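You operate a simulated robot arm through the tools that you are given. There is no shell and no other tool.

You are at the controls of a simulated robot arm. One attempt, no reset.

## Task
Pay the blue cable out to mark 75 and switch the reel on.
Fine: free the brake before winding and set it again before switching on; leave the orange reel, the coils and the caps alone.

Only the result counts: the job must be done as asked and must still hold three seconds after the hand-in. Knocking over, shifting, dropping, spilling or breaking anything else fails it. A push-on lid holds only when it is set on centred and level and pressed home; a screw cap is set on level and turned clockwise until tight.

## Robot
A 7-joint arm with a two-finger parallel gripper, fixed in place. Base frame: the origin is at the foot of the arm, x ahead of it, y to its left, z up. Units: mm, rad, N and s.
With the tool pointing down near the work surface it reaches from about 100 to 660 mm from the base axis. Its first joint turns from -1.152 to 1.152 rad. Payload 1.57 kg.
The TCP is the grasp point between the finger pads, 30 mm short of the fingertips. In the tool frame z runs along the fingers and y along their closing line. The gripper opens to 80 mm. The fingers are 17 mm wide and 12 mm thick; the gripper's body (40 by 82 mm) begins 80 mm behind the TCP.
Orientation is told as [roll, pitch, yaw] about the base's x, y, z axes, in that order, counted from this pose: with the fingers straight down and closing along the base's y, the tool's x points along the base's -x, its y along +y and its z along -z.

## Interface
- The arm moves only by the tool move_arm. Its argument "increments" is a list of rows, each a list of 3 entries, a list of its own where there are three numbers: the shift along the tool's x, y, z in mm, then the turn, a rotation vector about the tool's x, y, z in rad, then the finger opening in mm, from 0 to 80. In form: [[[tx, ty, tz], [ax, ay, az], hand], ...]. A call has 1 to 20 rows; each row is the pose to reach, as a shift and turn from the pose commanded when the call began, along the tool's axes at that moment. Each row takes 0.2 s and may step no farther than 50 mm and 0.15 rad from the row before; otherwise, or with a gripper value out of range, the whole call is refused. Where a pose cannot be reached the arm comes as near as it can. A force on the tool above 40 N (or 10 N above the force at the start of the call, whichever is more), or a blocked arm, ends the call early, and 0.2 s more pass. Each finger travels about 72 mm/s and halts on what it meets, pressing with about 26 N; the grip force reading is that of the motor and also rises with nothing between the fingers. The clock runs only during rows and for 0.2 s after the last one: add rows that repeat a pose to give the fingers time. It gives the time, the measured TCP pose, the force on the tool (base axes), the opening and the grip force at its end, in the units of the frame above (readings bear some noise), with the torque about the TCP (base axes, N m) and any sound that the robot's microphone picked up.
- Cameras (640 x 400 px; columns grow to the right, rows downward): "scene" is fixed at [36.1, 413.6, 1447.2]; the picture's right is [-0.96, -0.27, 0.00], its down [-0.14, 0.51, -0.85] and it looks along [0.23, -0.82, -0.53] (base axes); focal length 353 px, centre (320, 200). "wrist" rides on the gripper at [72, -7, -122] in the tool frame; the picture's right is [0.09, 1.00, 0.00], its down [-0.84, 0.08, -0.54] and it looks along [-0.54, 0.05, 0.84] (tool axes); focal length 238 px, centre (320, 200). There is no depth. A picture from a camera that has moved, and an enlarged one, comes with that camera's place and axes in the base frame and with its lens. The place of the scene camera against the robot may be out by one fixed shift of up to 25 mm in any direction.
- snapshot(camera): a new picture of that camera. The clock stands still meanwhile.
- enlarge(camera, box): a new picture of the part [left, top, right, bottom] of that camera's present view, enlarged. The clock stands still meanwhile.
- sign_off(): hands the job in; it is judged then, once.

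Nothing tells you positions but the pictures and the camera data. Unless the task says otherwise, let go and move clear before handing in.

The tools are called after ">>>" by a JSON object that holds its "op" and its "data". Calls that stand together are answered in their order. move_arm: Moves the arm, as the interface text tells. Its arguments: {"type":"object","properties":{"increments":{"type":"array","items":{"type":"array"}}},"required":["increments"]} The other tools are called the same way: snapshot (camera) takes a picture; enlarge (camera, box) takes an enlarged picture of a part of a camera's view; sign_off () hands the job in.

At the start:

```text
t: 0.0
ee_pos: [422.7, -181.4, 1144.5]
tool_rot: [0.0, 0.0, -0.002]
force: [-0.5, -0.5, 0.7]
moment: [-0.01, 0.05, 0.0]
gripper_width: 80.0
grasp_force: 0.1
```

scene: 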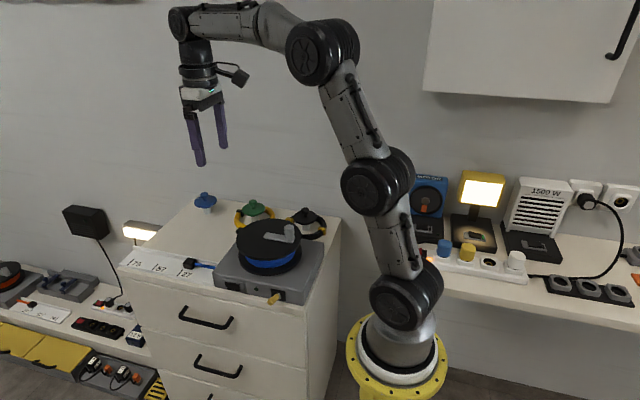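
wrist: 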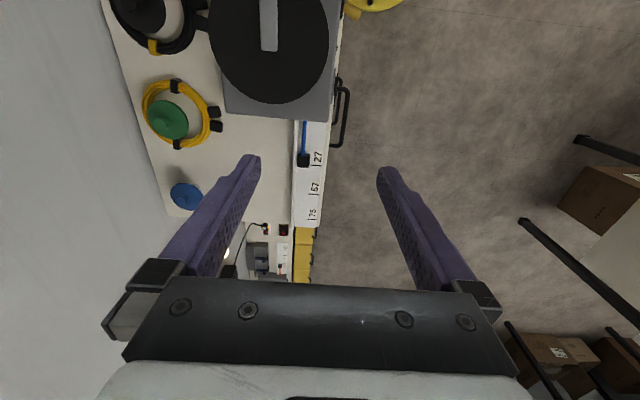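

I see a reel with blue cable on a cabinet, with marks 27, 57/67 and 75 on a strip beside it, plus caps and coils behind it. I'll look closer before moving anything.

>>> {"op": "enlarge", "data": {"camera": "scene", "box": [100, 180, 340, 330]}}

>>> {"op": "enlarge", "data": {"camera": "scene", "box": [200, 210, 330, 310]}}

>>> {"op": "enlarge", "data": {"camera": "wrist", "box": [100, 0, 380, 180]}}

>>> {"op": "enlarge", "data": {"camera": "scene", "box": [0, 200, 160, 400]}}

```text
2.67 times, centred on (220, 255) of scene
camera zoom: at [36.1, 413.6, 1447.2], right [-0.96, -0.27, 0.0], down [-0.14, 0.51, -0.85], along [0.23, -0.82, -0.53], focal length 942 px, centre (587, 53)
```

zoom: 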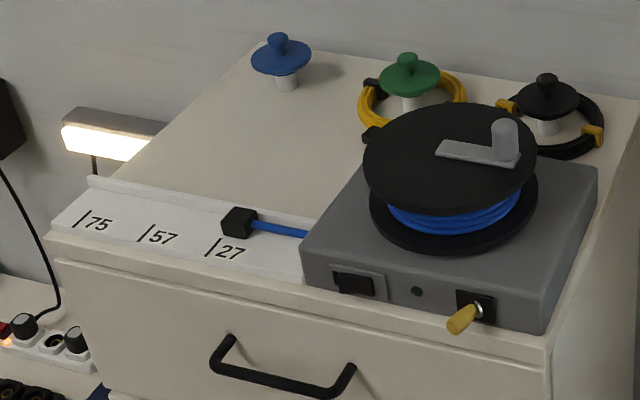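

```text
4.00 times, centred on (265, 260) of scene
camera zoom: at [36.1, 413.6, 1447.2], right [-0.96, -0.27, 0.0], down [-0.14, 0.51, -0.85], along [0.23, -0.82, -0.53], focal length 1414 px, centre (540, -40)
```

zoom: 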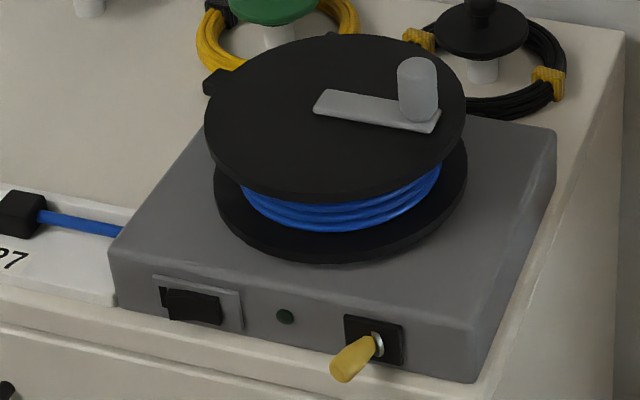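

```text
2.22 times, centred on (240, 90) of wrist
camera zoom: at [348.7, -187.2, 1267.3], right [-0.09, 1.0, 0.0], down [0.84, 0.08, 0.54], along [0.54, 0.05, -0.84], focal length 530 px, centre (498, 444)
```

zoom: 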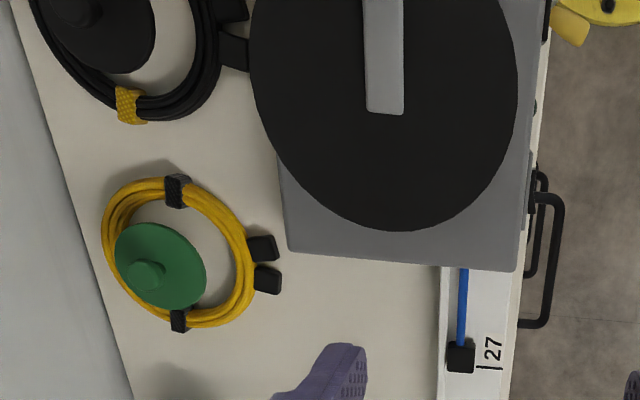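

```text
2.00 times, centred on (80, 300) of scene
camera zoom: at [36.1, 413.6, 1447.2], right [-0.96, -0.27, 0.0], down [-0.14, 0.51, -0.85], along [0.23, -0.82, -0.53], focal length 707 px, centre (800, 0)
```

zoom: 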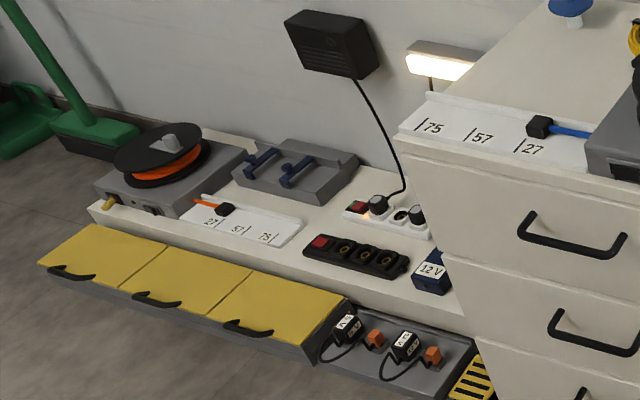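

The blue reel box sits at about x 270–450, y −330 to −160, with its top near z 850. The crank knob points toward −x, and the switch and yellow brake lever are on the front face (+y side). I'll turn the tool −90° in yaw and pull back, so the wrist camera looks at the front of the reel from above.

>>> {"op": "move_arm", "data": {"increments": [[[7, 11, 8], [0, 0, 0.142], 80], [[14, 22, 16], [0, 0, 0.285], 80], [[20, 34, 24], [0, 0, 0.428], 80], [[27, 45, 32], [0, 0, 0.571], 80], [[33, 56, 40], [0, 0, 0.714], 80], [[40, 67, 48], [0, 0, 0.857], 80], [[47, 79, 56], [0, 0, 1.0], 80], [[53, 90, 64], [0, 0, 1.142], 80], [[60, 101, 72], [0, 0, 1.285], 80], [[66, 112, 80], [0, 0, 1.428], 80], [[72.7, 123.4, 88], [0, 0, 1.57], 80], [[72.7, 123.4, 130], [0, 0, 1.57], 80], [[72.7, 123.4, 130], [0, 0, 1.57], 80]]}}

>>> {"op": "snapshot", "data": {"camera": "wrist"}}

>>> {"op": "snapshot", "data": {"camera": "scene"}}

```text
t: 2.8
ee_pos: [348.0, -57.8, 1015.3]
tool_rot: [0.001, -0.001, -1.57]
force: [-0.2, 0.3, -0.6]
moment: [-0.01, 0.0, -0.02]
gripper_width: 80.0
grasp_force: 0.1
```

```text
taken
camera wrist: at [340.8, 14.9, 1136.7], right [1.0, 0.09, 0.0], down [0.08, -0.84, 0.54], along [0.05, -0.54, -0.84], focal length 238 px, centre (320, 200)
```

wrist: 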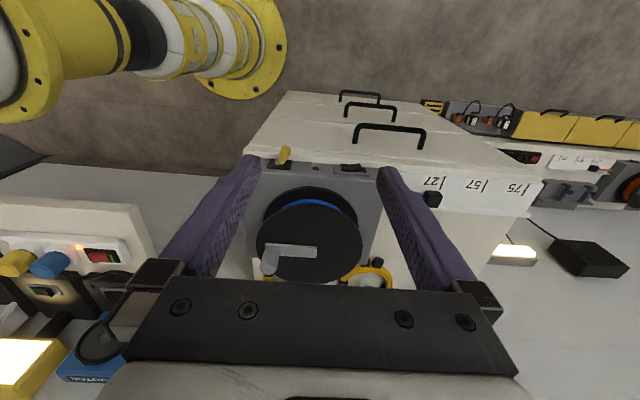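

```text
taken
```

scene: 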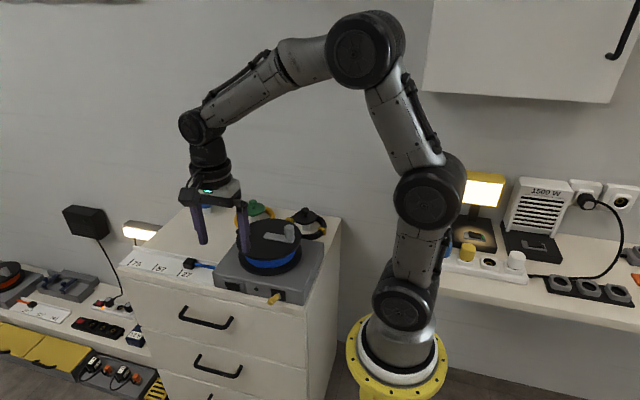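

From here the reel face appears upside-down in the wrist view: brake lever upper-left, switch to the right of it, crank arm pointing to −x. I'll zoom in to measure each feature.

>>> {"op": "enlarge", "data": {"camera": "wrist", "box": [230, 130, 400, 290]}}

>>> {"op": "enlarge", "data": {"camera": "wrist", "box": [370, 120, 560, 240]}}

>>> {"op": "enlarge", "data": {"camera": "wrist", "box": [250, 135, 390, 215]}}

```text
2.50 times, centred on (315, 210) of wrist
camera zoom: at [340.8, 14.9, 1136.7], right [1.0, 0.09, 0.0], down [0.08, -0.84, 0.54], along [0.05, -0.54, -0.84], focal length 596 px, centre (332, 175)
```

zoom: 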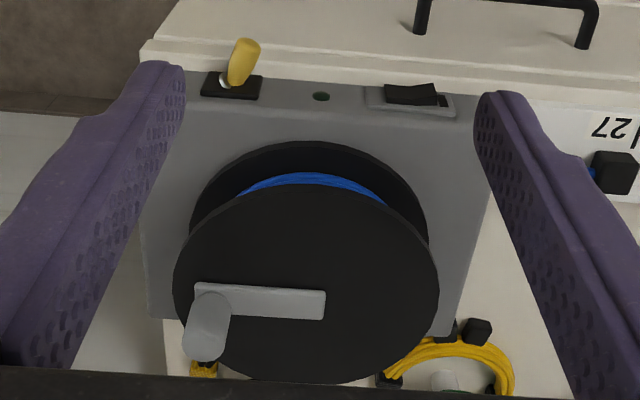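

```text
3.33 times, centred on (465, 180) of wrist
camera zoom: at [340.8, 14.9, 1136.7], right [1.0, 0.09, 0.0], down [0.08, -0.84, 0.54], along [0.05, -0.54, -0.84], focal length 794 px, centre (-163, 267)
```

zoom: 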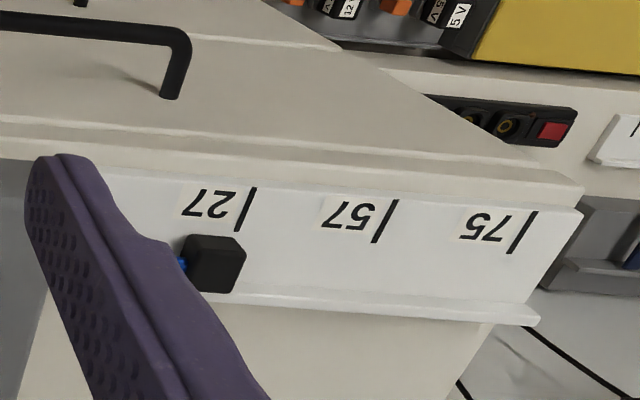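

```text
4.57 times, centred on (320, 175) of wrist
camera zoom: at [340.8, 14.9, 1136.7], right [1.0, 0.09, 0.0], down [0.08, -0.84, 0.54], along [0.05, -0.54, -0.84], focal length 1090 px, centre (320, 314)
```

zoom: 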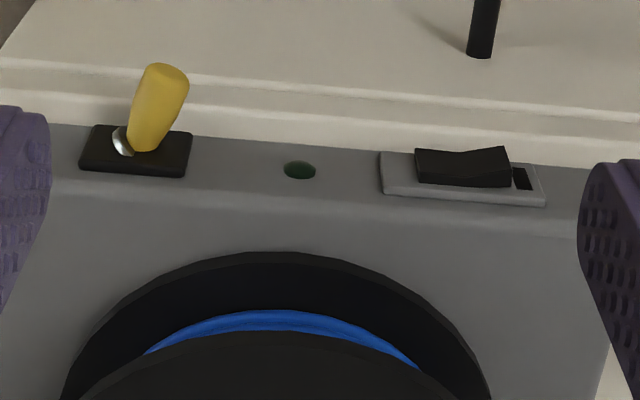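

The lever seems to point out (+y) and slightly to +x, and the rocker switch's state isn't clear yet. I'll tilt the tool 45° and come in closer in front of the reel, to see the front face nearly head-on.

>>> {"op": "move_arm", "data": {"increments": [[[0, 0, 20], [0, -0.13, 0], 80], [[0, 0, 40], [0, -0.26, 0], 80], [[0, 0, 60], [0, -0.39, 0], 80], [[-5, 0, 80], [0, -0.52, 0], 80], [[-10, 0, 100], [0, -0.65, 0], 80], [[-20, 0, 120], [0, -0.785, 0], 80], [[-30, 0, 135], [0, -0.785, 0], 80], [[-30, 0, 135], [0, -0.785, 0], 80]]}}

>>> {"op": "snapshot", "data": {"camera": "wrist"}}

>>> {"op": "snapshot", "data": {"camera": "scene"}}

```text
t: 4.6
ee_pos: [347.7, -87.4, 880.6]
tool_rot: [-0.001, -0.785, -1.571]
force: [0.6, -0.6, 0.2]
moment: [0.02, 0.02, 0.01]
gripper_width: 79.8
grasp_force: 0.0
```

```text
taken
camera wrist: at [341.3, 49.5, 915.8], right [1.0, 0.07, -0.06], down [0.08, -0.21, 0.98], along [0.05, -0.98, -0.21], focal length 238 px, centre (320, 200)
```

wrist: 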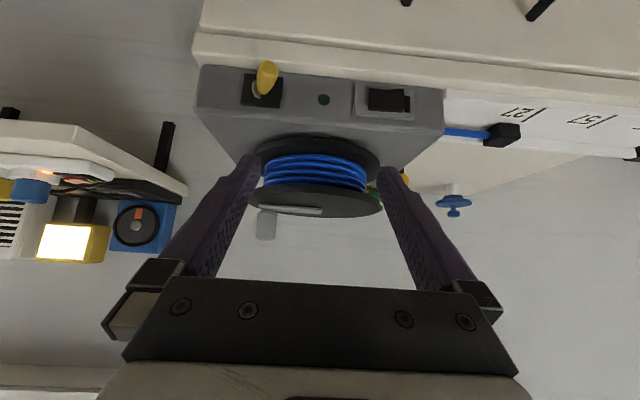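

```text
taken
```

scene: 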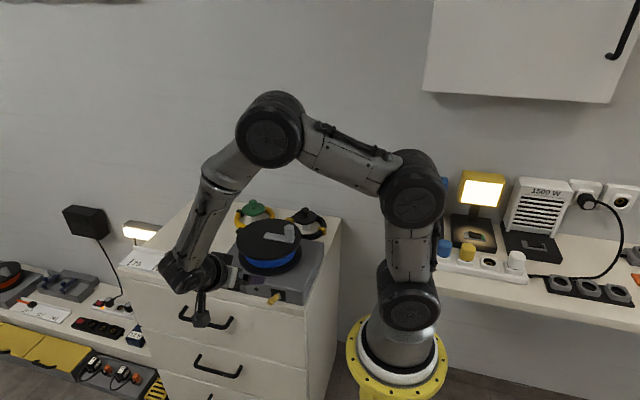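

>>> {"op": "enlarge", "data": {"camera": "wrist", "box": [190, 50, 450, 250]}}

>>> {"op": "enlarge", "data": {"camera": "wrist", "box": [220, 50, 330, 120]}}

>>> {"op": "enlarge", "data": {"camera": "wrist", "box": [330, 65, 440, 135]}}

>>> {"op": "enlarge", "data": {"camera": "wrist", "box": [430, 80, 640, 200]}}

```text
2.00 times, centred on (320, 150) of wrist
camera zoom: at [341.3, 49.5, 915.8], right [1.0, 0.07, -0.06], down [0.08, -0.21, 0.98], along [0.05, -0.98, -0.21], focal length 477 px, centre (320, 300)
```

zoom: 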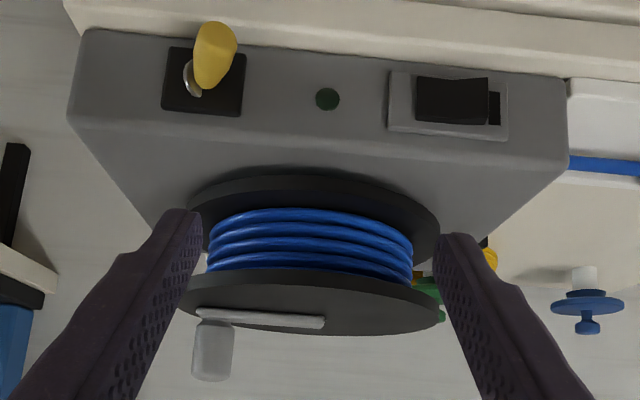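

```text
5.71 times, centred on (275, 85) of wrist
camera zoom: at [341.3, 49.5, 915.8], right [1.0, 0.07, -0.06], down [0.08, -0.21, 0.98], along [0.05, -0.98, -0.21], focal length 1362 px, centre (577, 857)
```

zoom: 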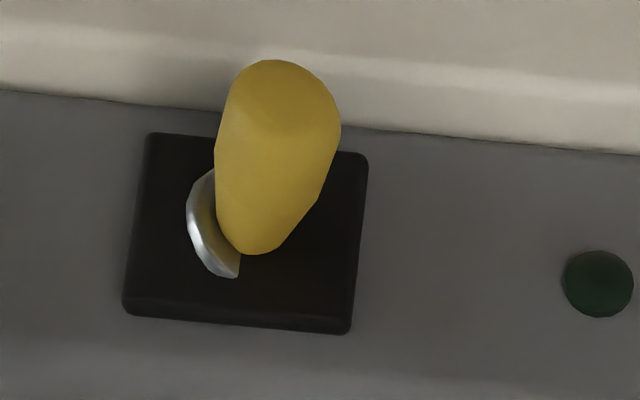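

```text
5.71 times, centred on (385, 100) of wrist
camera zoom: at [341.3, 49.5, 915.8], right [1.0, 0.07, -0.06], down [0.08, -0.21, 0.98], along [0.05, -0.98, -0.21], focal length 1362 px, centre (-51, 771)
```

zoom: 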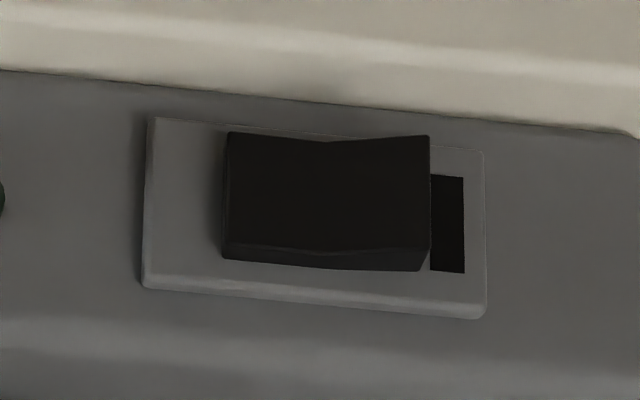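

```text
3.05 times, centred on (535, 140) of wrist
camera zoom: at [341.3, 49.5, 915.8], right [1.0, 0.07, -0.06], down [0.08, -0.21, 0.98], along [0.05, -0.98, -0.21], focal length 726 px, centre (-335, 383)
```

zoom: 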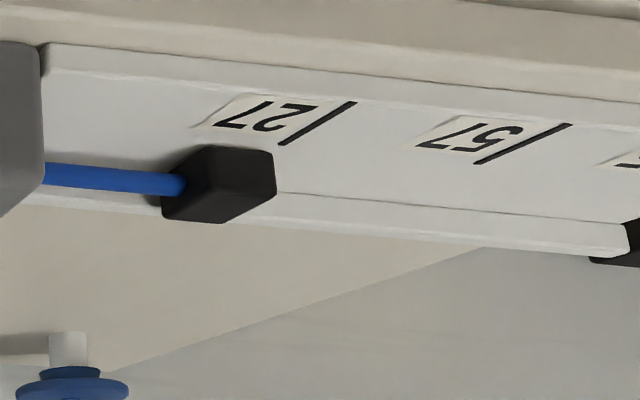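

The lever is a toggle leaning to +x, and the rocker switch is hinged left/right. I'll zoom in tighter on the switch, and compare with the orange reel's lever in the scene view.

>>> {"op": "enlarge", "data": {"camera": "wrist", "box": [350, 78, 420, 122]}}

>>> {"op": "enlarge", "data": {"camera": "scene", "box": [0, 255, 90, 335]}}

>>> {"op": "enlarge", "data": {"camera": "wrist", "box": [230, 190, 420, 270]}}

>>> {"op": "enlarge", "data": {"camera": "scene", "box": [210, 270, 300, 310]}}

```text
9.09 times, centred on (385, 100) of wrist
camera zoom: at [341.3, 49.5, 915.8], right [1.0, 0.07, -0.06], down [0.08, -0.21, 0.98], along [0.05, -0.98, -0.21], focal length 2167 px, centre (-271, 1109)
```

zoom: 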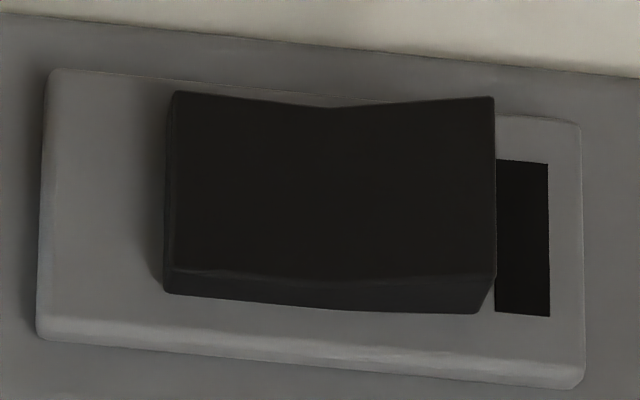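

```text
5.00 times, centred on (45, 295) of scene
camera zoom: at [36.1, 413.6, 1447.2], right [-0.96, -0.27, 0.0], down [-0.14, 0.51, -0.85], along [0.23, -0.82, -0.53], focal length 1767 px, centre (1695, -275)
```

zoom: 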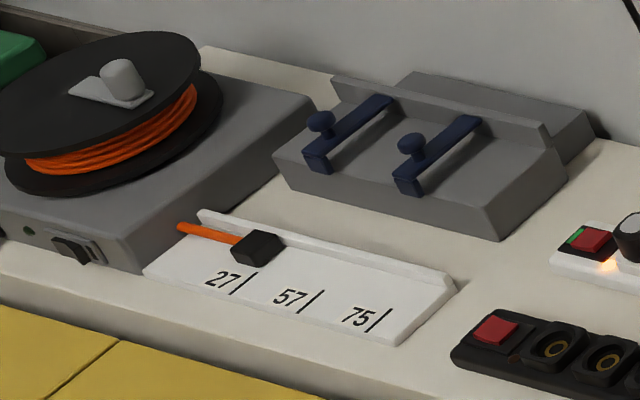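

```text
3.37 times, centred on (325, 230) of wrist
camera zoom: at [341.3, 49.5, 915.8], right [1.0, 0.07, -0.06], down [0.08, -0.21, 0.98], along [0.05, -0.98, -0.21], focal length 803 px, centre (303, 99)
```

zoom: 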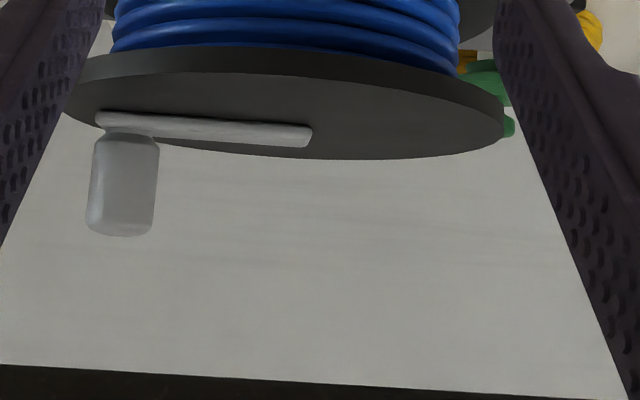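

```text
7.11 times, centred on (255, 290) of scene
camera zoom: at [36.1, 413.6, 1447.2], right [-0.96, -0.27, 0.0], down [-0.14, 0.51, -0.85], along [0.23, -0.82, -0.53], focal length 2513 px, centre (782, -440)
```

zoom: 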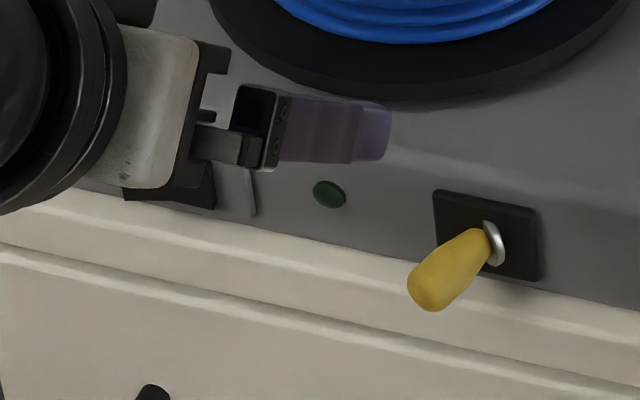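

Triangulating between views gives these positions:
- **Brake:** pivot about (289, −156, 769), lever tip about (298, −129, 765), so it leans +x.
- **Switch:** rocker centre about (408, −150, 768), with its +x end sticking out (off).
- **Crank:** pivot about (349, −252), knob about (293, −251), knob top at z about 902.

Next I'll straighten the tool, close the fingers and stand by above the lever's +x side.

>>> {"op": "move_arm", "data": {"increments": [[[-10, -4, -4.4], [0, 0.131, 0], 60], [[-20, -8, -8.8], [0, 0.262, 0], 40], [[-30, -12, -13.2], [0, 0.393, 0], 20], [[-39, -16, -17.6], [0, 0.524, 0], 0], [[-49, -20, -22], [0, 0.655, 0], 0], [[-58.4, -23, -26.4], [0, 0.785, 0], 0], [[-58.4, -23, -26.4], [0, 0.785, 0], 0]]}}

>>> {"op": "snapshot", "data": {"camera": "wrist"}}

```text
t: 6.2
ee_pos: [325.4, -111.4, 941.1]
tool_rot: [0.001, 0.002, -1.571]
force: [1.0, -0.4, -0.1]
moment: [0.01, 0.02, 0.01]
gripper_width: 0.0
grasp_force: 21.8
```

```text
taken
camera wrist: at [317.9, -38.2, 1062.9], right [1.0, 0.09, 0.0], down [0.08, -0.84, 0.54], along [0.05, -0.54, -0.84], focal length 238 px, centre (320, 200)
```

wrist: 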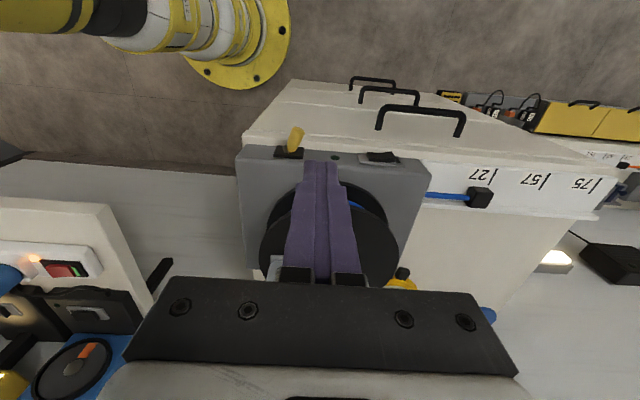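

The fingers are closed and standing by above the front edge. Before lowering I'll enlarge this view to measure the tag against the marks and check the lever.

>>> {"op": "enlarge", "data": {"camera": "wrist", "box": [420, 150, 620, 230]}}

>>> {"op": "enlarge", "data": {"camera": "wrist", "box": [250, 110, 420, 210]}}

>>> {"op": "enlarge", "data": {"camera": "wrist", "box": [455, 160, 515, 215]}}

```text
3.20 times, centred on (520, 190) of wrist
camera zoom: at [317.9, -38.2, 1062.9], right [1.0, 0.09, 0.0], down [0.08, -0.84, 0.54], along [0.05, -0.54, -0.84], focal length 763 px, centre (-320, 232)
```

zoom: 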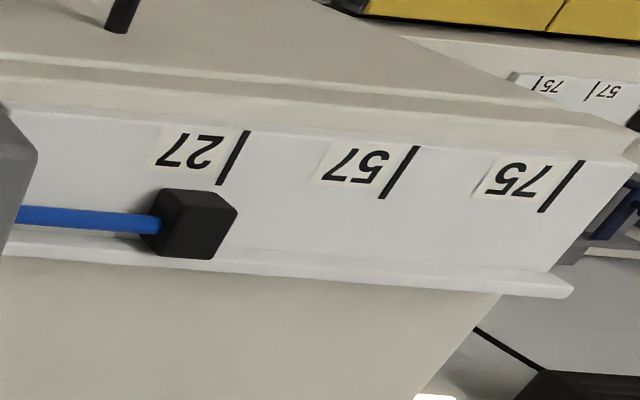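

```text
3.76 times, centred on (335, 160) of wrist
camera zoom: at [317.9, -38.2, 1062.9], right [1.0, 0.09, 0.0], down [0.08, -0.84, 0.54], along [0.05, -0.54, -0.84], focal length 897 px, centre (264, 351)
```

zoom: 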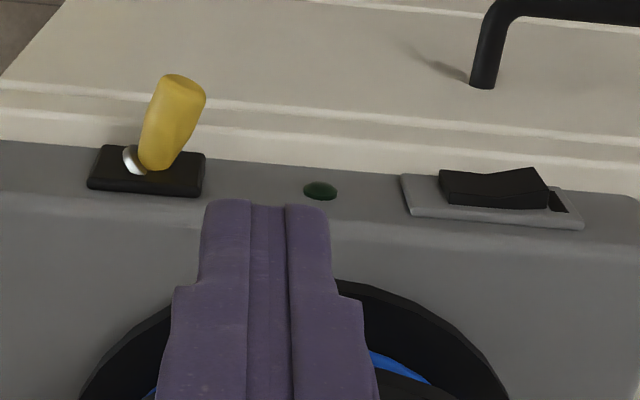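

```text
7.27 times, centred on (485, 188) of wrist
camera zoom: at [317.9, -38.2, 1062.9], right [1.0, 0.09, 0.0], down [0.08, -0.84, 0.54], along [0.05, -0.54, -0.84], focal length 1734 px, centre (-880, 291)
```

zoom: 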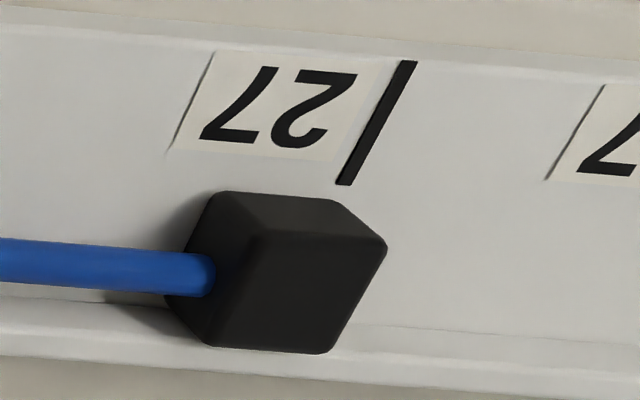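

The tag's leading face lines up with mark 27, and the orange reel's does too. So the target is the leading face at mark 75, about 160 mm of travel. I'll lower the closed fingers on the +x side of the brake lever.

>>> {"op": "move_arm", "data": {"increments": [[[-8, 4.6, 30], [0, 0, 0], 0], [[-16, 4.6, 60], [0, 0, 0], 0], [[-24.6, 4.6, 90], [0, 0, 0], 0], [[-24.6, 4.6, 115], [0, 0, 0], 0], [[-24.6, 4.6, 135], [0, 0, 0], 0], [[-24.6, 4.6, 150], [0, 0, 0], 0], [[-24.6, 4.6, 154], [0, 0, 0], 0], [[-24.6, 4.6, 154], [0, 0, 0], 0]]}}

>>> {"op": "snapshot", "data": {"camera": "wrist"}}

>>> {"op": "enlarge", "data": {"camera": "scene", "box": [190, 230, 330, 320]}}

```text
t: 8.0
ee_pos: [330.7, -134.9, 786.2]
tool_rot: [0.002, 0.002, -1.569]
force: [0.2, -0.2, -1.3]
moment: [0.04, -0.01, -0.01]
gripper_width: 0.2
grasp_force: 21.5
```

```text
taken
camera wrist: at [322.9, -62.8, 907.6], right [1.0, 0.09, 0.0], down [0.08, -0.84, 0.54], along [0.05, -0.54, -0.84], focal length 238 px, centre (320, 200)
```

wrist: 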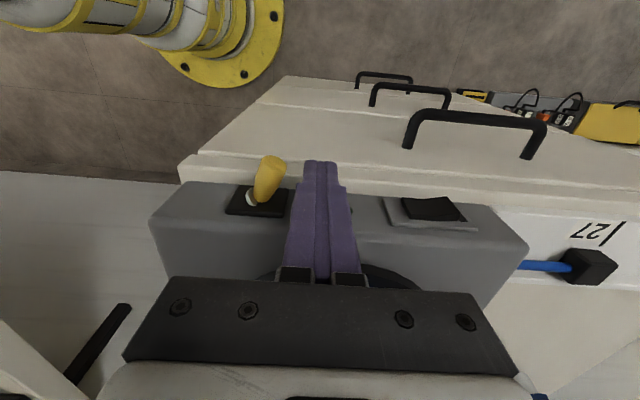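

```text
4.44 times, centred on (260, 275) of scene
camera zoom: at [36.1, 413.6, 1447.2], right [-0.96, -0.27, 0.0], down [-0.14, 0.51, -0.85], along [0.23, -0.82, -0.53], focal length 1571 px, centre (587, -133)
```

zoom: 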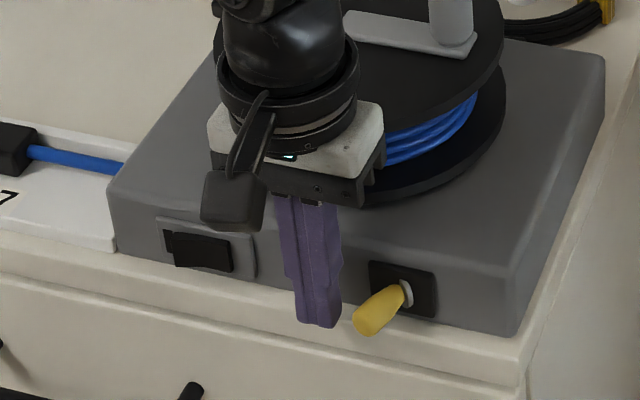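

The fingertip stands just +x of the lever tip at the right height. Now I push it gently toward −x, which should free the brake.

>>> {"op": "move_arm", "data": {"increments": [[[0, -8, 0], [0, 0, 0], 0], [[0, -14, 0], [0, 0, 0], 0], [[0, -18, 0], [0, 0, 0], 0], [[0, -22, 0], [0, 0, 0], 0], [[0, -26, 0], [0, 0, 0], 0], [[0, -29, 0], [0, 0, 0], 0]]}}

>>> {"op": "enlarge", "data": {"camera": "wrist", "box": [200, 130, 400, 250]}}

```text
t: 9.4
ee_pos: [303.3, -135.4, 786.3]
tool_rot: [0.003, -0.001, -1.568]
force: [10.2, 4.6, -8.6]
moment: [0.21, -0.26, 0.02]
gripper_width: 0.0
grasp_force: 21.4
```

```text
3.20 times, centred on (300, 190) of wrist
camera zoom: at [294.7, -62.3, 908.0], right [1.0, 0.09, 0.0], down [0.08, -0.84, 0.54], along [0.05, -0.54, -0.84], focal length 763 px, centre (384, 232)
```

zoom: 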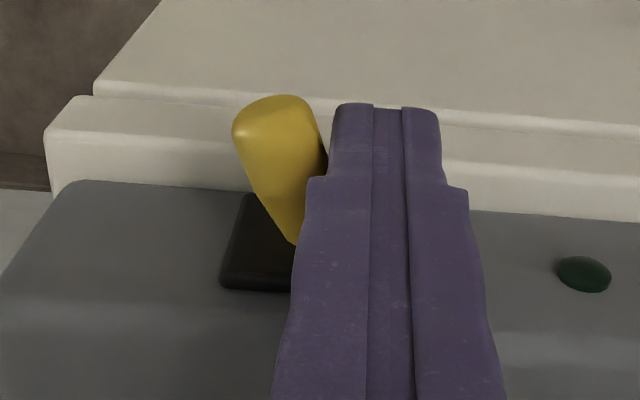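

The lever has swung over and now leans toward −x with about 10 N of resistance. I'll push a few millimetres further, then back off and see whether it stays.

>>> {"op": "move_arm", "data": {"increments": [[[0, -2, 0], [0, 0, 0], 0], [[0, -4, 0], [0, 0, 0], 0], [[0, -6, 0], [0, 0, 0], 0]]}}

>>> {"op": "enlarge", "data": {"camera": "wrist", "box": [200, 130, 400, 250]}}

```text
t: 9.9
ee_pos: [301.2, -134.9, 788.4]
tool_rot: [0.014, -0.003, -1.569]
force: [6.9, 4.1, -4.8]
moment: [0.1, -0.16, 0.03]
gripper_width: 0.1
grasp_force: 21.3
stopped in row 2: the force on the tool passed its limit at 44 N (the readings are from after the stop); the commanded pose is now the measured one
```

```text
3.20 times, centred on (300, 190) of wrist
camera zoom: at [293.7, -62.1, 908.4], right [1.0, 0.09, 0.01], down [0.07, -0.83, 0.55], along [0.06, -0.54, -0.84], focal length 763 px, centre (384, 232)
```

zoom: 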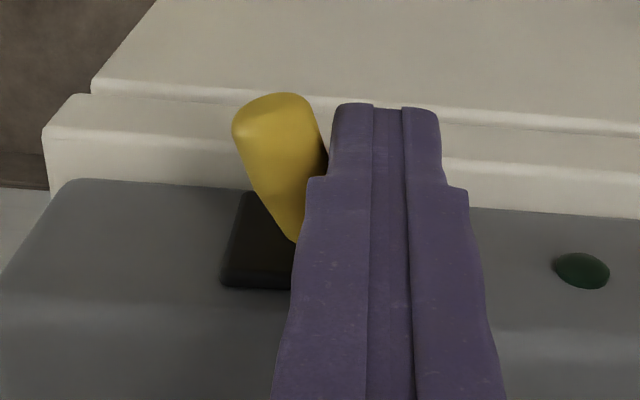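

The lever hit its −x stop, so the throw is complete. I'll back away to +x, rise clear, and check that it holds.

>>> {"op": "move_arm", "data": {"increments": [[[0, 5, 0], [0, 0, 0], 0], [[0, 20, 0], [0, 0, 0], 0], [[0, 25, -30], [0, 0, 0], 0], [[10, 25, -70], [0, 0, 0], 0], [[20, 25, -110], [0, 0, 0], 0], [[30, 25, -150], [0, 0, 0], 0], [[40, 25, -180], [0, 0, 0], 0], [[40, 25, -180], [0, 0, 0], 0]]}}

>>> {"op": "snapshot", "data": {"camera": "wrist"}}

>>> {"op": "enlarge", "data": {"camera": "scene", "box": [190, 210, 340, 320]}}

```text
t: 11.8
ee_pos: [324.7, -95.1, 966.7]
tool_rot: [0.007, -0.005, -1.569]
force: [-0.3, -0.1, -0.4]
moment: [0.0, -0.01, 0.0]
gripper_width: 0.0
grasp_force: 21.8
```

```text
taken
camera wrist: at [316.1, -21.7, 1088.8], right [1.0, 0.09, 0.01], down [0.07, -0.83, 0.55], along [0.06, -0.54, -0.84], focal length 238 px, centre (320, 200)
```

wrist: 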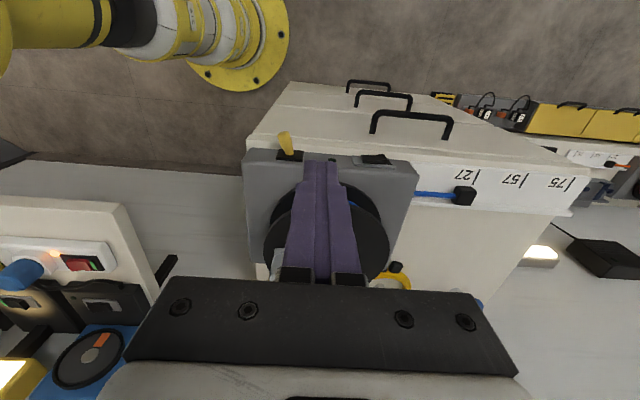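

```text
3.64 times, centred on (265, 265) of scene
camera zoom: at [36.1, 413.6, 1447.2], right [-0.96, -0.27, 0.0], down [-0.14, 0.51, -0.85], along [0.23, -0.82, -0.53], focal length 1285 px, centre (520, -36)
```

zoom: 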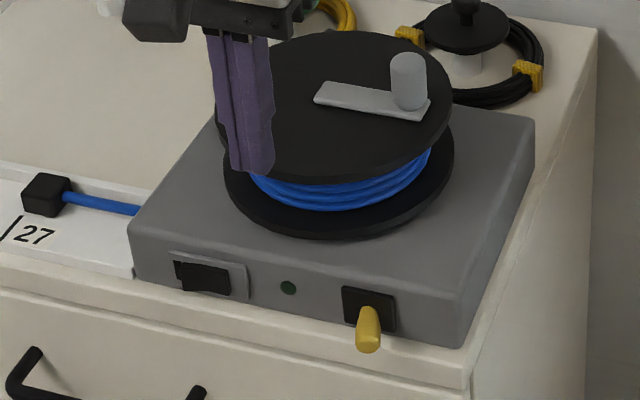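

The brake lever now leans to −x and stays there, and the reel hasn't shifted. Winding will need about half a turn, so I'll test in free air how far the tool can yaw at this height.

>>> {"op": "move_arm", "data": {"increments": [[[0, 0, -20], [0, 0, 0.14], 40], [[0, 0, -40], [0, 0, 0.28], 80], [[0, 0, -60], [0, 0, 0.42], 80], [[0, 0, -60], [0, 0, 0.56], 80], [[0, 0, -60], [0, 0, 0.7], 80], [[0, 0, -60], [0, 0, 0.84], 80], [[0, 0, -60], [0, 0, 0.98], 80], [[0, 0, -60], [0, 0, 1.12], 80], [[0, 0, -60], [0, 0, 1.26], 80], [[0, 0, -60], [0, 0, 1.4], 80], [[0, 0, -60], [0, 0, 1.5], 80], [[0, 0, -60], [0, 0, 1.5], 80]]}}

>>> {"op": "snapshot", "data": {"camera": "wrist"}}

```text
t: 14.3
ee_pos: [325.0, -94.5, 1026.7]
tool_rot: [0.005, 0.01, -3.069]
force: [0.1, -0.1, -0.3]
moment: [0.02, 0.0, -0.03]
gripper_width: 79.8
grasp_force: 0.0
```

```text
taken
camera wrist: at [393.6, -81.3, 1149.7], right [0.16, -0.99, 0.01], down [-0.83, -0.13, 0.53], along [-0.53, -0.09, -0.85], focal length 238 px, centre (320, 200)
```

wrist: 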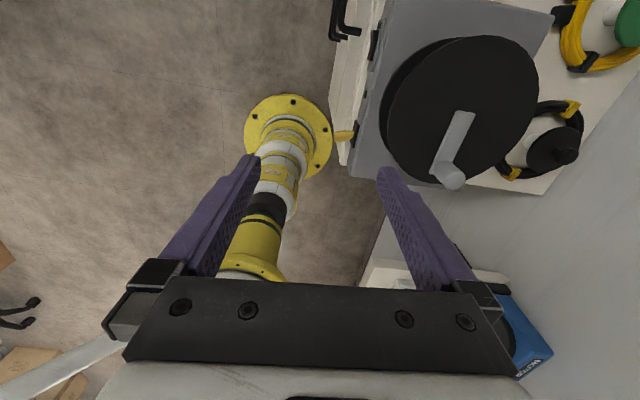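

The tool reaches yaw −3.07, so one continuous half-turn stroke is possible. The crank is well visible from here, so I'll zoom in to refine the pivot and knob positions.

>>> {"op": "enlarge", "data": {"camera": "wrist", "box": [340, 10, 580, 210]}}

>>> {"op": "enlarge", "data": {"camera": "wrist", "box": [410, 100, 500, 200]}}

```text
2.00 times, centred on (460, 110) of wrist
camera zoom: at [393.6, -81.3, 1149.7], right [0.16, -0.99, 0.01], down [-0.83, -0.13, 0.53], along [-0.53, -0.09, -0.85], focal length 477 px, centre (40, 380)
```

zoom: 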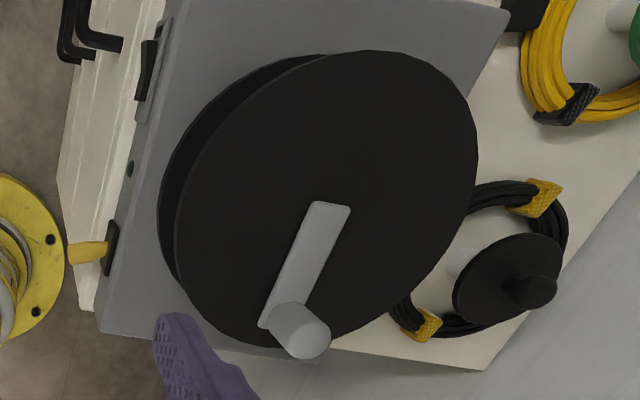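

```text
4.00 times, centred on (455, 150) of wrist
camera zoom: at [393.6, -81.3, 1149.7], right [0.16, -0.99, 0.01], down [-0.83, -0.13, 0.53], along [-0.53, -0.09, -0.85], focal length 953 px, centre (-220, 400)
```

zoom: 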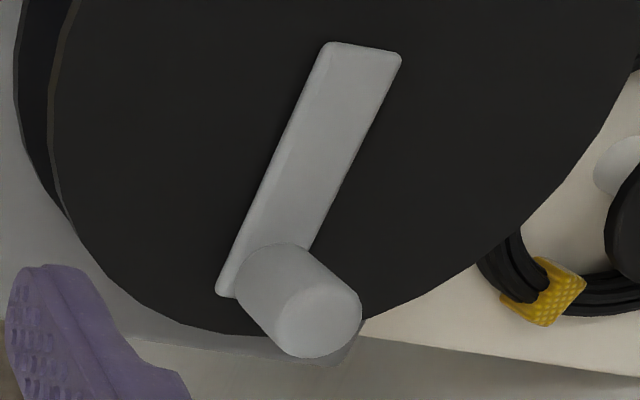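

The zoomed views disagree by a few mm at the image edge, so I want the crank near the picture centre. I'll yaw back to 0 and move over the reel, well above the knob.

>>> {"op": "move_arm", "data": {"increments": [[[-2.5, 8, 0], [0, 0, -0.15], 80], [[-5, 16, 0], [0, 0, -0.3], 80], [[-7.5, 24, 0], [0, 0, -0.45], 80], [[-10, 32, 0], [0, 0, -0.6], 80], [[-12.5, 40, 0], [0, 0, -0.75], 80], [[-15, 48, 0], [0, 0, -0.9], 80], [[-17.5, 56, 0], [0, 0, -1.05], 80], [[-20, 64, 0], [0, 0, -1.2], 80], [[-22.5, 72, 0], [0, 0, -1.35], 80], [[-25, 80, 0], [0, 0, -1.5], 80], [[-27.5, 88, 0], [0, 0, -1.65], 80], [[-30, 96, 0], [0, 0, -1.8], 80], [[-32.5, 104, 0], [0, 0, -1.95], 80], [[-35, 112, 0], [0, 0, -2.1], 80], [[-37.5, 120, 0], [0, 0, -2.25], 80], [[-40, 128, 0], [0, 0, -2.4], 80], [[-43, 136, 0], [0, 0, -2.55], 80], [[-46, 144, 0], [0, 0, -2.7], 80], [[-48, 150, 0], [0, 0, -2.85], 80], [[-50.3, 154.2, 0], [0, 0, -3.0], 80]]}}

```text
t: 18.6
ee_pos: [285.9, -252.2, 1027.1]
tool_rot: [-0.004, -0.011, -0.067]
force: [-0.4, 0.5, 0.8]
moment: [0.0, -0.01, -0.04]
gripper_width: 80.3
grasp_force: 0.0
```

I'm over the reel; I'll trim the remaining yaw and tilt and come down to z 960 for a centred view.

>>> {"op": "move_arm", "data": {"increments": [[[0, 0, 30], [-0.004, 0.011, -0.067], 80], [[0, 0, 60], [-0.004, 0.011, -0.067], 80], [[0, 0, 67], [-0.004, 0.011, -0.067], 80], [[0, 0, 67], [-0.004, 0.011, -0.067], 80]]}}

>>> {"op": "snapshot", "data": {"camera": "wrist"}}

>>> {"op": "enlarge", "data": {"camera": "wrist", "box": [220, 100, 420, 280]}}

>>> {"op": "snapshot", "data": {"camera": "scene"}}

```text
t: 19.6
ee_pos: [286.3, -252.6, 960.4]
tool_rot: [0.002, 0.001, -0.002]
force: [-0.6, -0.6, -0.1]
moment: [0.0, 0.03, 0.02]
gripper_width: 79.9
grasp_force: 0.0
```

```text
taken
camera wrist: at [213.4, -257.4, 1082.0], right [-0.09, 1.0, 0.0], down [0.84, 0.08, 0.54], along [0.54, 0.05, -0.84], focal length 238 px, centre (320, 200)
```

wrist: 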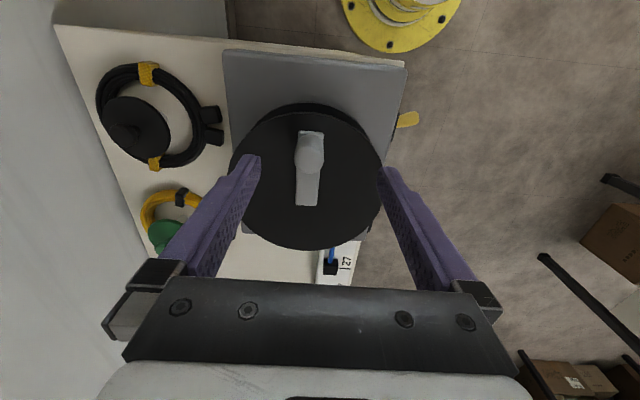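

```text
2.22 times, centred on (320, 190) of wrist
camera zoom: at [213.4, -257.4, 1082.0], right [-0.09, 1.0, 0.0], down [0.84, 0.08, 0.54], along [0.54, 0.05, -0.84], focal length 530 px, centre (320, 222)
```

zoom: 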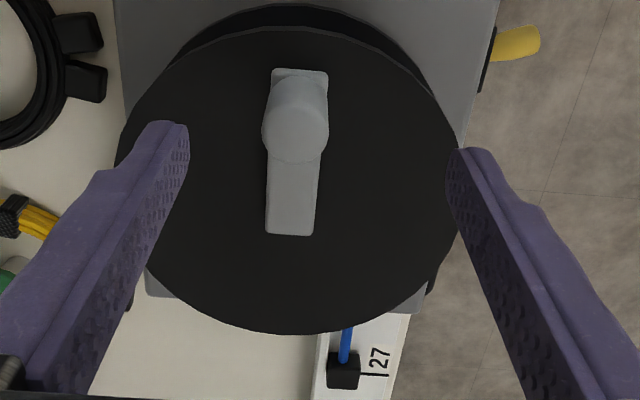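

```text
taken
```

scene: 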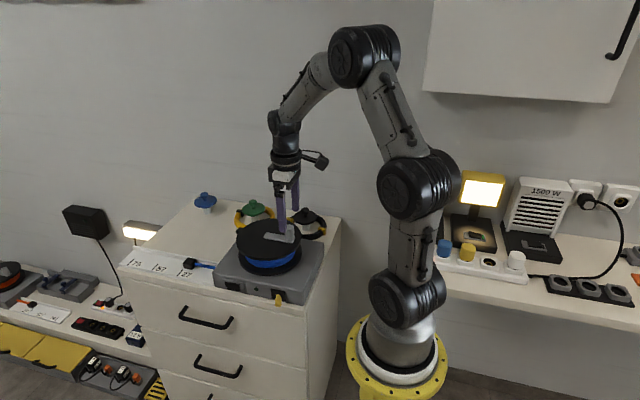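

The centred view settles it: knob axis about (292, −258.7) with its top at z 902, and crank pivot about (350, −259), so the radius is about 57.5 mm. I'll lower the open fingers around the knob and close them to a loose cage.

>>> {"op": "move_arm", "data": {"increments": [[[-5.7, -6.1, 15], [0, 0, 0], 80], [[-5.7, -6.1, 35], [0, 0, 0], 80], [[-5.7, -6.1, 50], [0, 0, 0], 80], [[-5.7, -6.1, 57], [0, 0, 0], 60], [[-5.7, -6.1, 57], [0, 0, 0], 40], [[-5.7, -6.1, 57], [0, 0, 0], 29], [[-5.7, -6.1, 57], [0, 0, 0], 29], [[-5.7, -6.1, 57], [0, 0, 0], 29]]}}

>>> {"op": "snapshot", "data": {"camera": "wrist"}}

>>> {"op": "enlarge", "data": {"camera": "wrist", "box": [220, 100, 420, 280]}}

>>> {"op": "enlarge", "data": {"camera": "scene", "box": [170, 180, 340, 310]}}

```text
t: 21.4
ee_pos: [291.6, -258.3, 903.2]
tool_rot: [0.0, 0.003, -0.001]
force: [-0.1, -0.6, 1.0]
moment: [-0.01, 0.0, 0.01]
gripper_width: 29.3
grasp_force: 0.1
```

```text
taken
camera wrist: at [219.3, -264.1, 1025.3], right [-0.09, 1.0, 0.0], down [0.84, 0.08, 0.54], along [0.54, 0.05, -0.84], focal length 238 px, centre (320, 200)
```

wrist: 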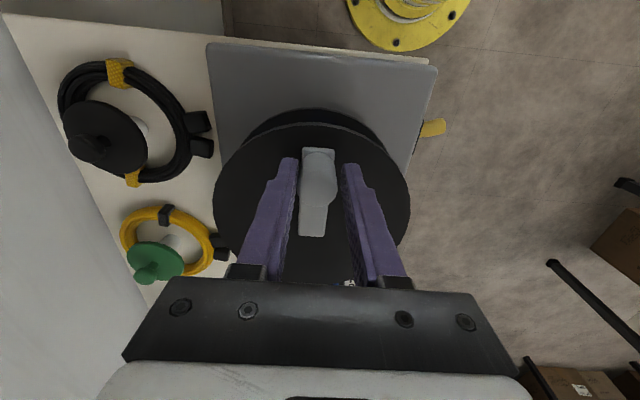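

```text
2.22 times, centred on (320, 190) of wrist
camera zoom: at [219.3, -264.1, 1025.3], right [-0.09, 1.0, 0.0], down [0.84, 0.08, 0.54], along [0.54, 0.05, -0.84], focal length 530 px, centre (320, 222)
```

zoom: 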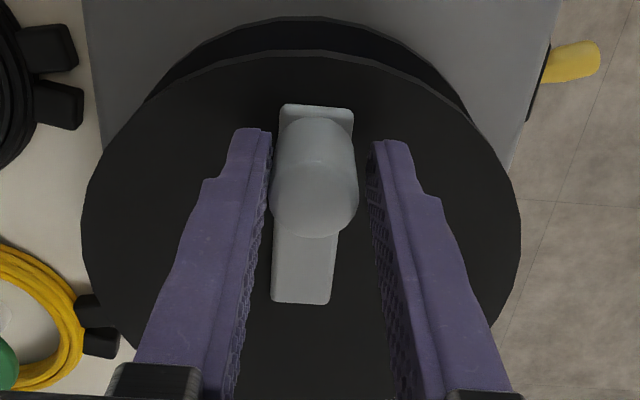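

```text
3.08 times, centred on (255, 245) of scene
camera zoom: at [36.1, 413.6, 1447.2], right [-0.96, -0.27, 0.0], down [-0.14, 0.51, -0.85], along [0.23, -0.82, -0.53], focal length 1087 px, centre (520, 62)
```

zoom: 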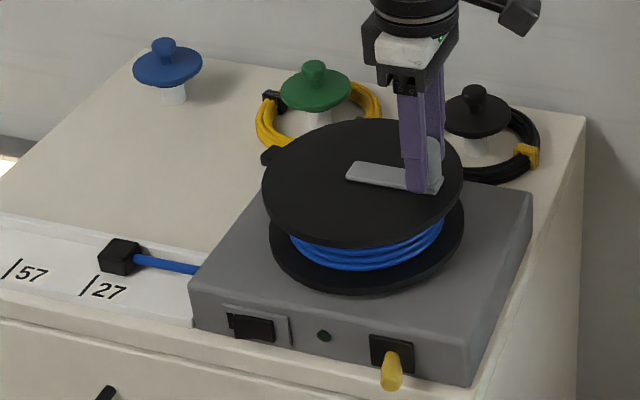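

The knob is neatly caged between the pads. I'll turn the crank a first 0.5 rad clockwise seen from above, the tool turning with it, and see which way the cable tag goes.

>>> {"op": "move_arm", "data": {"increments": [[[-0.3, 5.7, 0], [0, 0, 0.1], 29], [[-1.1, 11.4, 0], [0, 0, 0.2], 29], [[-2.6, 17, 0], [0, 0, 0.3], 29], [[-4.5, 22.4, 0], [0, 0, 0.4], 29], [[-7, 27.6, 0], [0, 0, 0.5], 29], [[-7, 27.6, 0], [0, 0, 0.5], 29]]}}

>>> {"op": "enlarge", "data": {"camera": "scene", "box": [100, 180, 340, 310]}}

>>> {"op": "snapshot", "data": {"camera": "wrist"}}

```text
t: 22.8
ee_pos: [299.4, -230.5, 902.7]
tool_rot: [0.0, 0.001, -0.502]
force: [-0.5, 0.2, 0.5]
moment: [0.0, -0.02, 0.01]
gripper_width: 29.4
grasp_force: 0.3
```

```text
2.67 times, centred on (220, 245) of scene
camera zoom: at [36.1, 413.6, 1447.2], right [-0.96, -0.27, 0.0], down [-0.14, 0.51, -0.85], along [0.23, -0.82, -0.53], focal length 942 px, centre (587, 80)
```

zoom: 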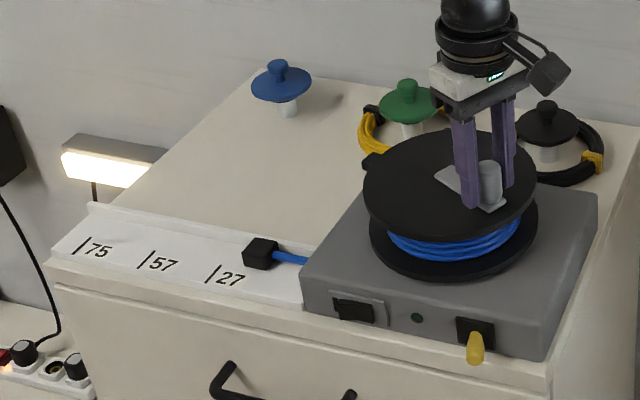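

```text
taken
camera wrist: at [231.7, -201.1, 1025.2], right [0.4, 0.92, 0.0], down [0.77, -0.34, 0.54], along [0.5, -0.22, -0.84], focal length 238 px, centre (320, 200)
```

wrist: 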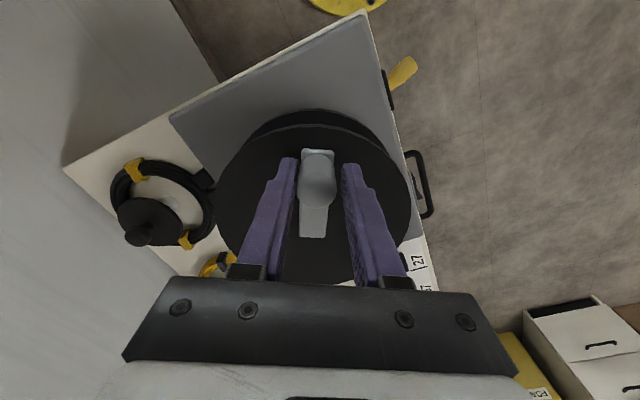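

The tag moved in toward the reel, so paying out is counterclockwise seen from above, at roughly 50 mm per radian. I'll turn the crank back the other way by 1.1 rad.

>>> {"op": "move_arm", "data": {"increments": [[[-0.3, -5.7, 0], [0, 0, -0.1], 29], [[-1.1, -11.4, 0], [0, 0, -0.2], 29], [[-2.6, -17, 0], [0, 0, -0.3], 29], [[-4.5, -22.4, 0], [0, 0, -0.4], 29], [[-7, -27.6, 0], [0, 0, -0.5], 29], [[-10, -32.5, 0], [0, 0, -0.6], 29], [[-13.5, -37, 0], [0, 0, -0.7], 29], [[-17.4, -41.2, 0], [0, 0, -0.8], 29], [[-21.8, -45, 0], [0, 0, -0.9], 29], [[-26.4, -48.4, 0], [0, 0, -1.0], 29], [[-31.4, -51.2, 0], [0, 0, -1.1], 29], [[-31.4, -51.2, 0], [0, 0, -1.1], 29]]}}

>>> {"op": "enlarge", "data": {"camera": "scene", "box": [100, 180, 340, 310]}}

>>> {"op": "snapshot", "data": {"camera": "wrist"}}

```text
t: 25.4
ee_pos: [301.6, -290.8, 903.4]
tool_rot: [0.003, 0.001, 0.599]
force: [-0.3, 0.4, 0.2]
moment: [0.04, 0.0, -0.02]
gripper_width: 29.1
grasp_force: 0.4
```

```text
2.67 times, centred on (220, 245) of scene
camera zoom: at [36.1, 413.6, 1447.2], right [-0.96, -0.27, 0.0], down [-0.14, 0.51, -0.85], along [0.23, -0.82, -0.53], focal length 942 px, centre (587, 80)
```

zoom: 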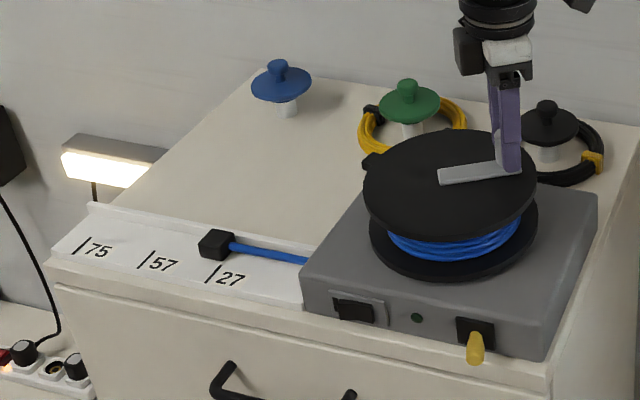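

```text
taken
camera wrist: at [245.7, -335.8, 1025.1], right [-0.64, 0.77, 0.0], down [0.65, 0.54, 0.54], along [0.42, 0.35, -0.84], focal length 238 px, centre (320, 200)
```

wrist: 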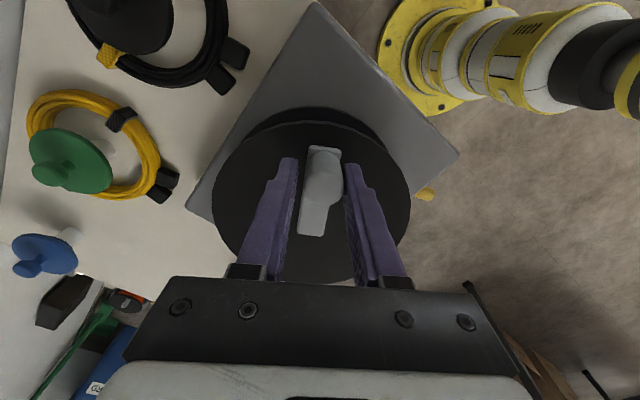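

The tag now moves out, past mark 27. To have the wrist range for the rest, I'll open, rise above the knob and turn the tool half a revolution for a fresh hold.

>>> {"op": "move_arm", "data": {"increments": [[[0, 0, 0], [0, 0, 0], 50], [[0, 0, 0], [0, 0, 0], 60], [[0, 0, -20], [0, 0, 0], 60], [[0, 0, -50], [0, 0, 0], 60], [[0, 0, -50], [0, 0, 0.15], 60], [[0, 0, -50], [0, 0, 0.3], 60], [[0, 0, -50], [0, 0, 0.45], 60], [[0, 0, -50], [0, 0, 0.6], 60], [[0, 0, -50], [0, 0, 0.75], 60], [[0, 0, -50], [0, 0, 0.9], 60], [[0, 0, -50], [0, 0, 1.05], 60], [[0, 0, -50], [0, 0, 1.2], 60], [[0, 0, -50], [0, 0, 1.35], 60], [[0, 0, -50], [0, 0, 1.5], 60], [[0, 0, -50], [0, 0, 1.65], 60], [[0, 0, -50], [0, 0, 1.8], 60], [[0, 0, -50], [0, 0, 1.95], 60], [[0, 0, -50], [0, 0, 2.1], 60], [[0, 0, -50], [0, 0, 2.25], 60], [[0, 0, -50], [0, 0, 2.4], 60]]}}

>>> {"op": "move_arm", "data": {"increments": [[[0, 0, 0], [0, 0, 0.15], 60], [[0, 0, 0], [0, 0, 0.3], 60], [[0, 0, 0], [0, 0, 0.45], 60], [[0, 0, 0], [0, 0, 0.6], 60], [[0, 0, 0], [0, 0, 0.74], 60], [[0, 0, 0], [0, 0, 0.74], 60]]}}

>>> {"op": "snapshot", "data": {"camera": "wrist"}}

>>> {"op": "enlarge", "data": {"camera": "scene", "box": [100, 180, 340, 310]}}

```text
t: 29.6
ee_pos: [302.0, -291.2, 953.8]
tool_rot: [0.0, 0.0, -1.805]
force: [0.1, 0.4, -0.1]
moment: [0.02, 0.0, -0.01]
gripper_width: 59.9
grasp_force: 0.0
```

```text
t: 30.9
ee_pos: [301.5, -290.4, 953.4]
tool_rot: [-0.002, -0.001, -2.543]
force: [-0.5, 0.2, -0.2]
moment: [0.04, 0.0, 0.0]
gripper_width: 59.9
grasp_force: 0.0
```

```text
taken
camera wrist: at [356.7, -244.3, 1074.6], right [0.64, -0.77, 0.0], down [-0.65, -0.54, 0.54], along [-0.42, -0.34, -0.84], focal length 238 px, centre (320, 200)
```

wrist: 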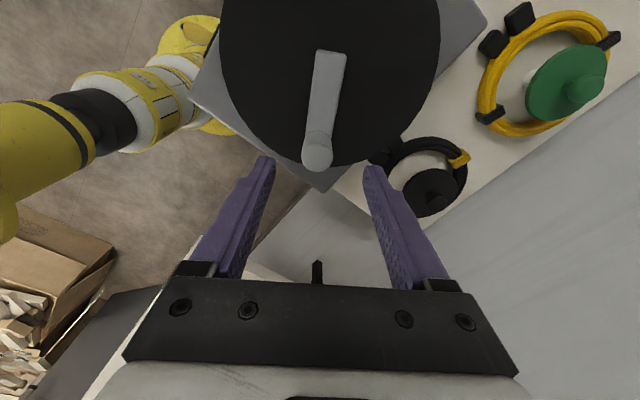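

```text
2.67 times, centred on (220, 245) of scene
camera zoom: at [36.1, 413.6, 1447.2], right [-0.96, -0.27, 0.0], down [-0.14, 0.51, -0.85], along [0.23, -0.82, -0.53], focal length 942 px, centre (587, 80)
```

zoom: 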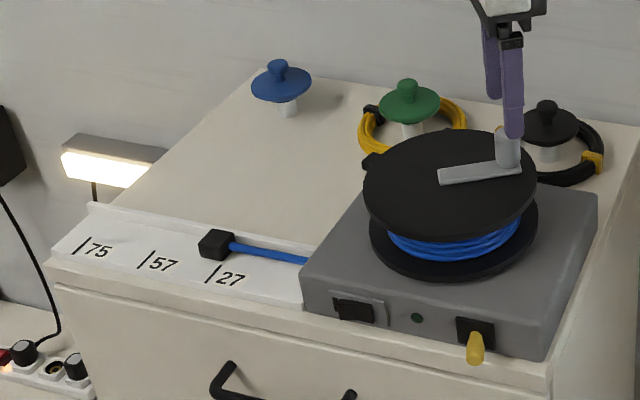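

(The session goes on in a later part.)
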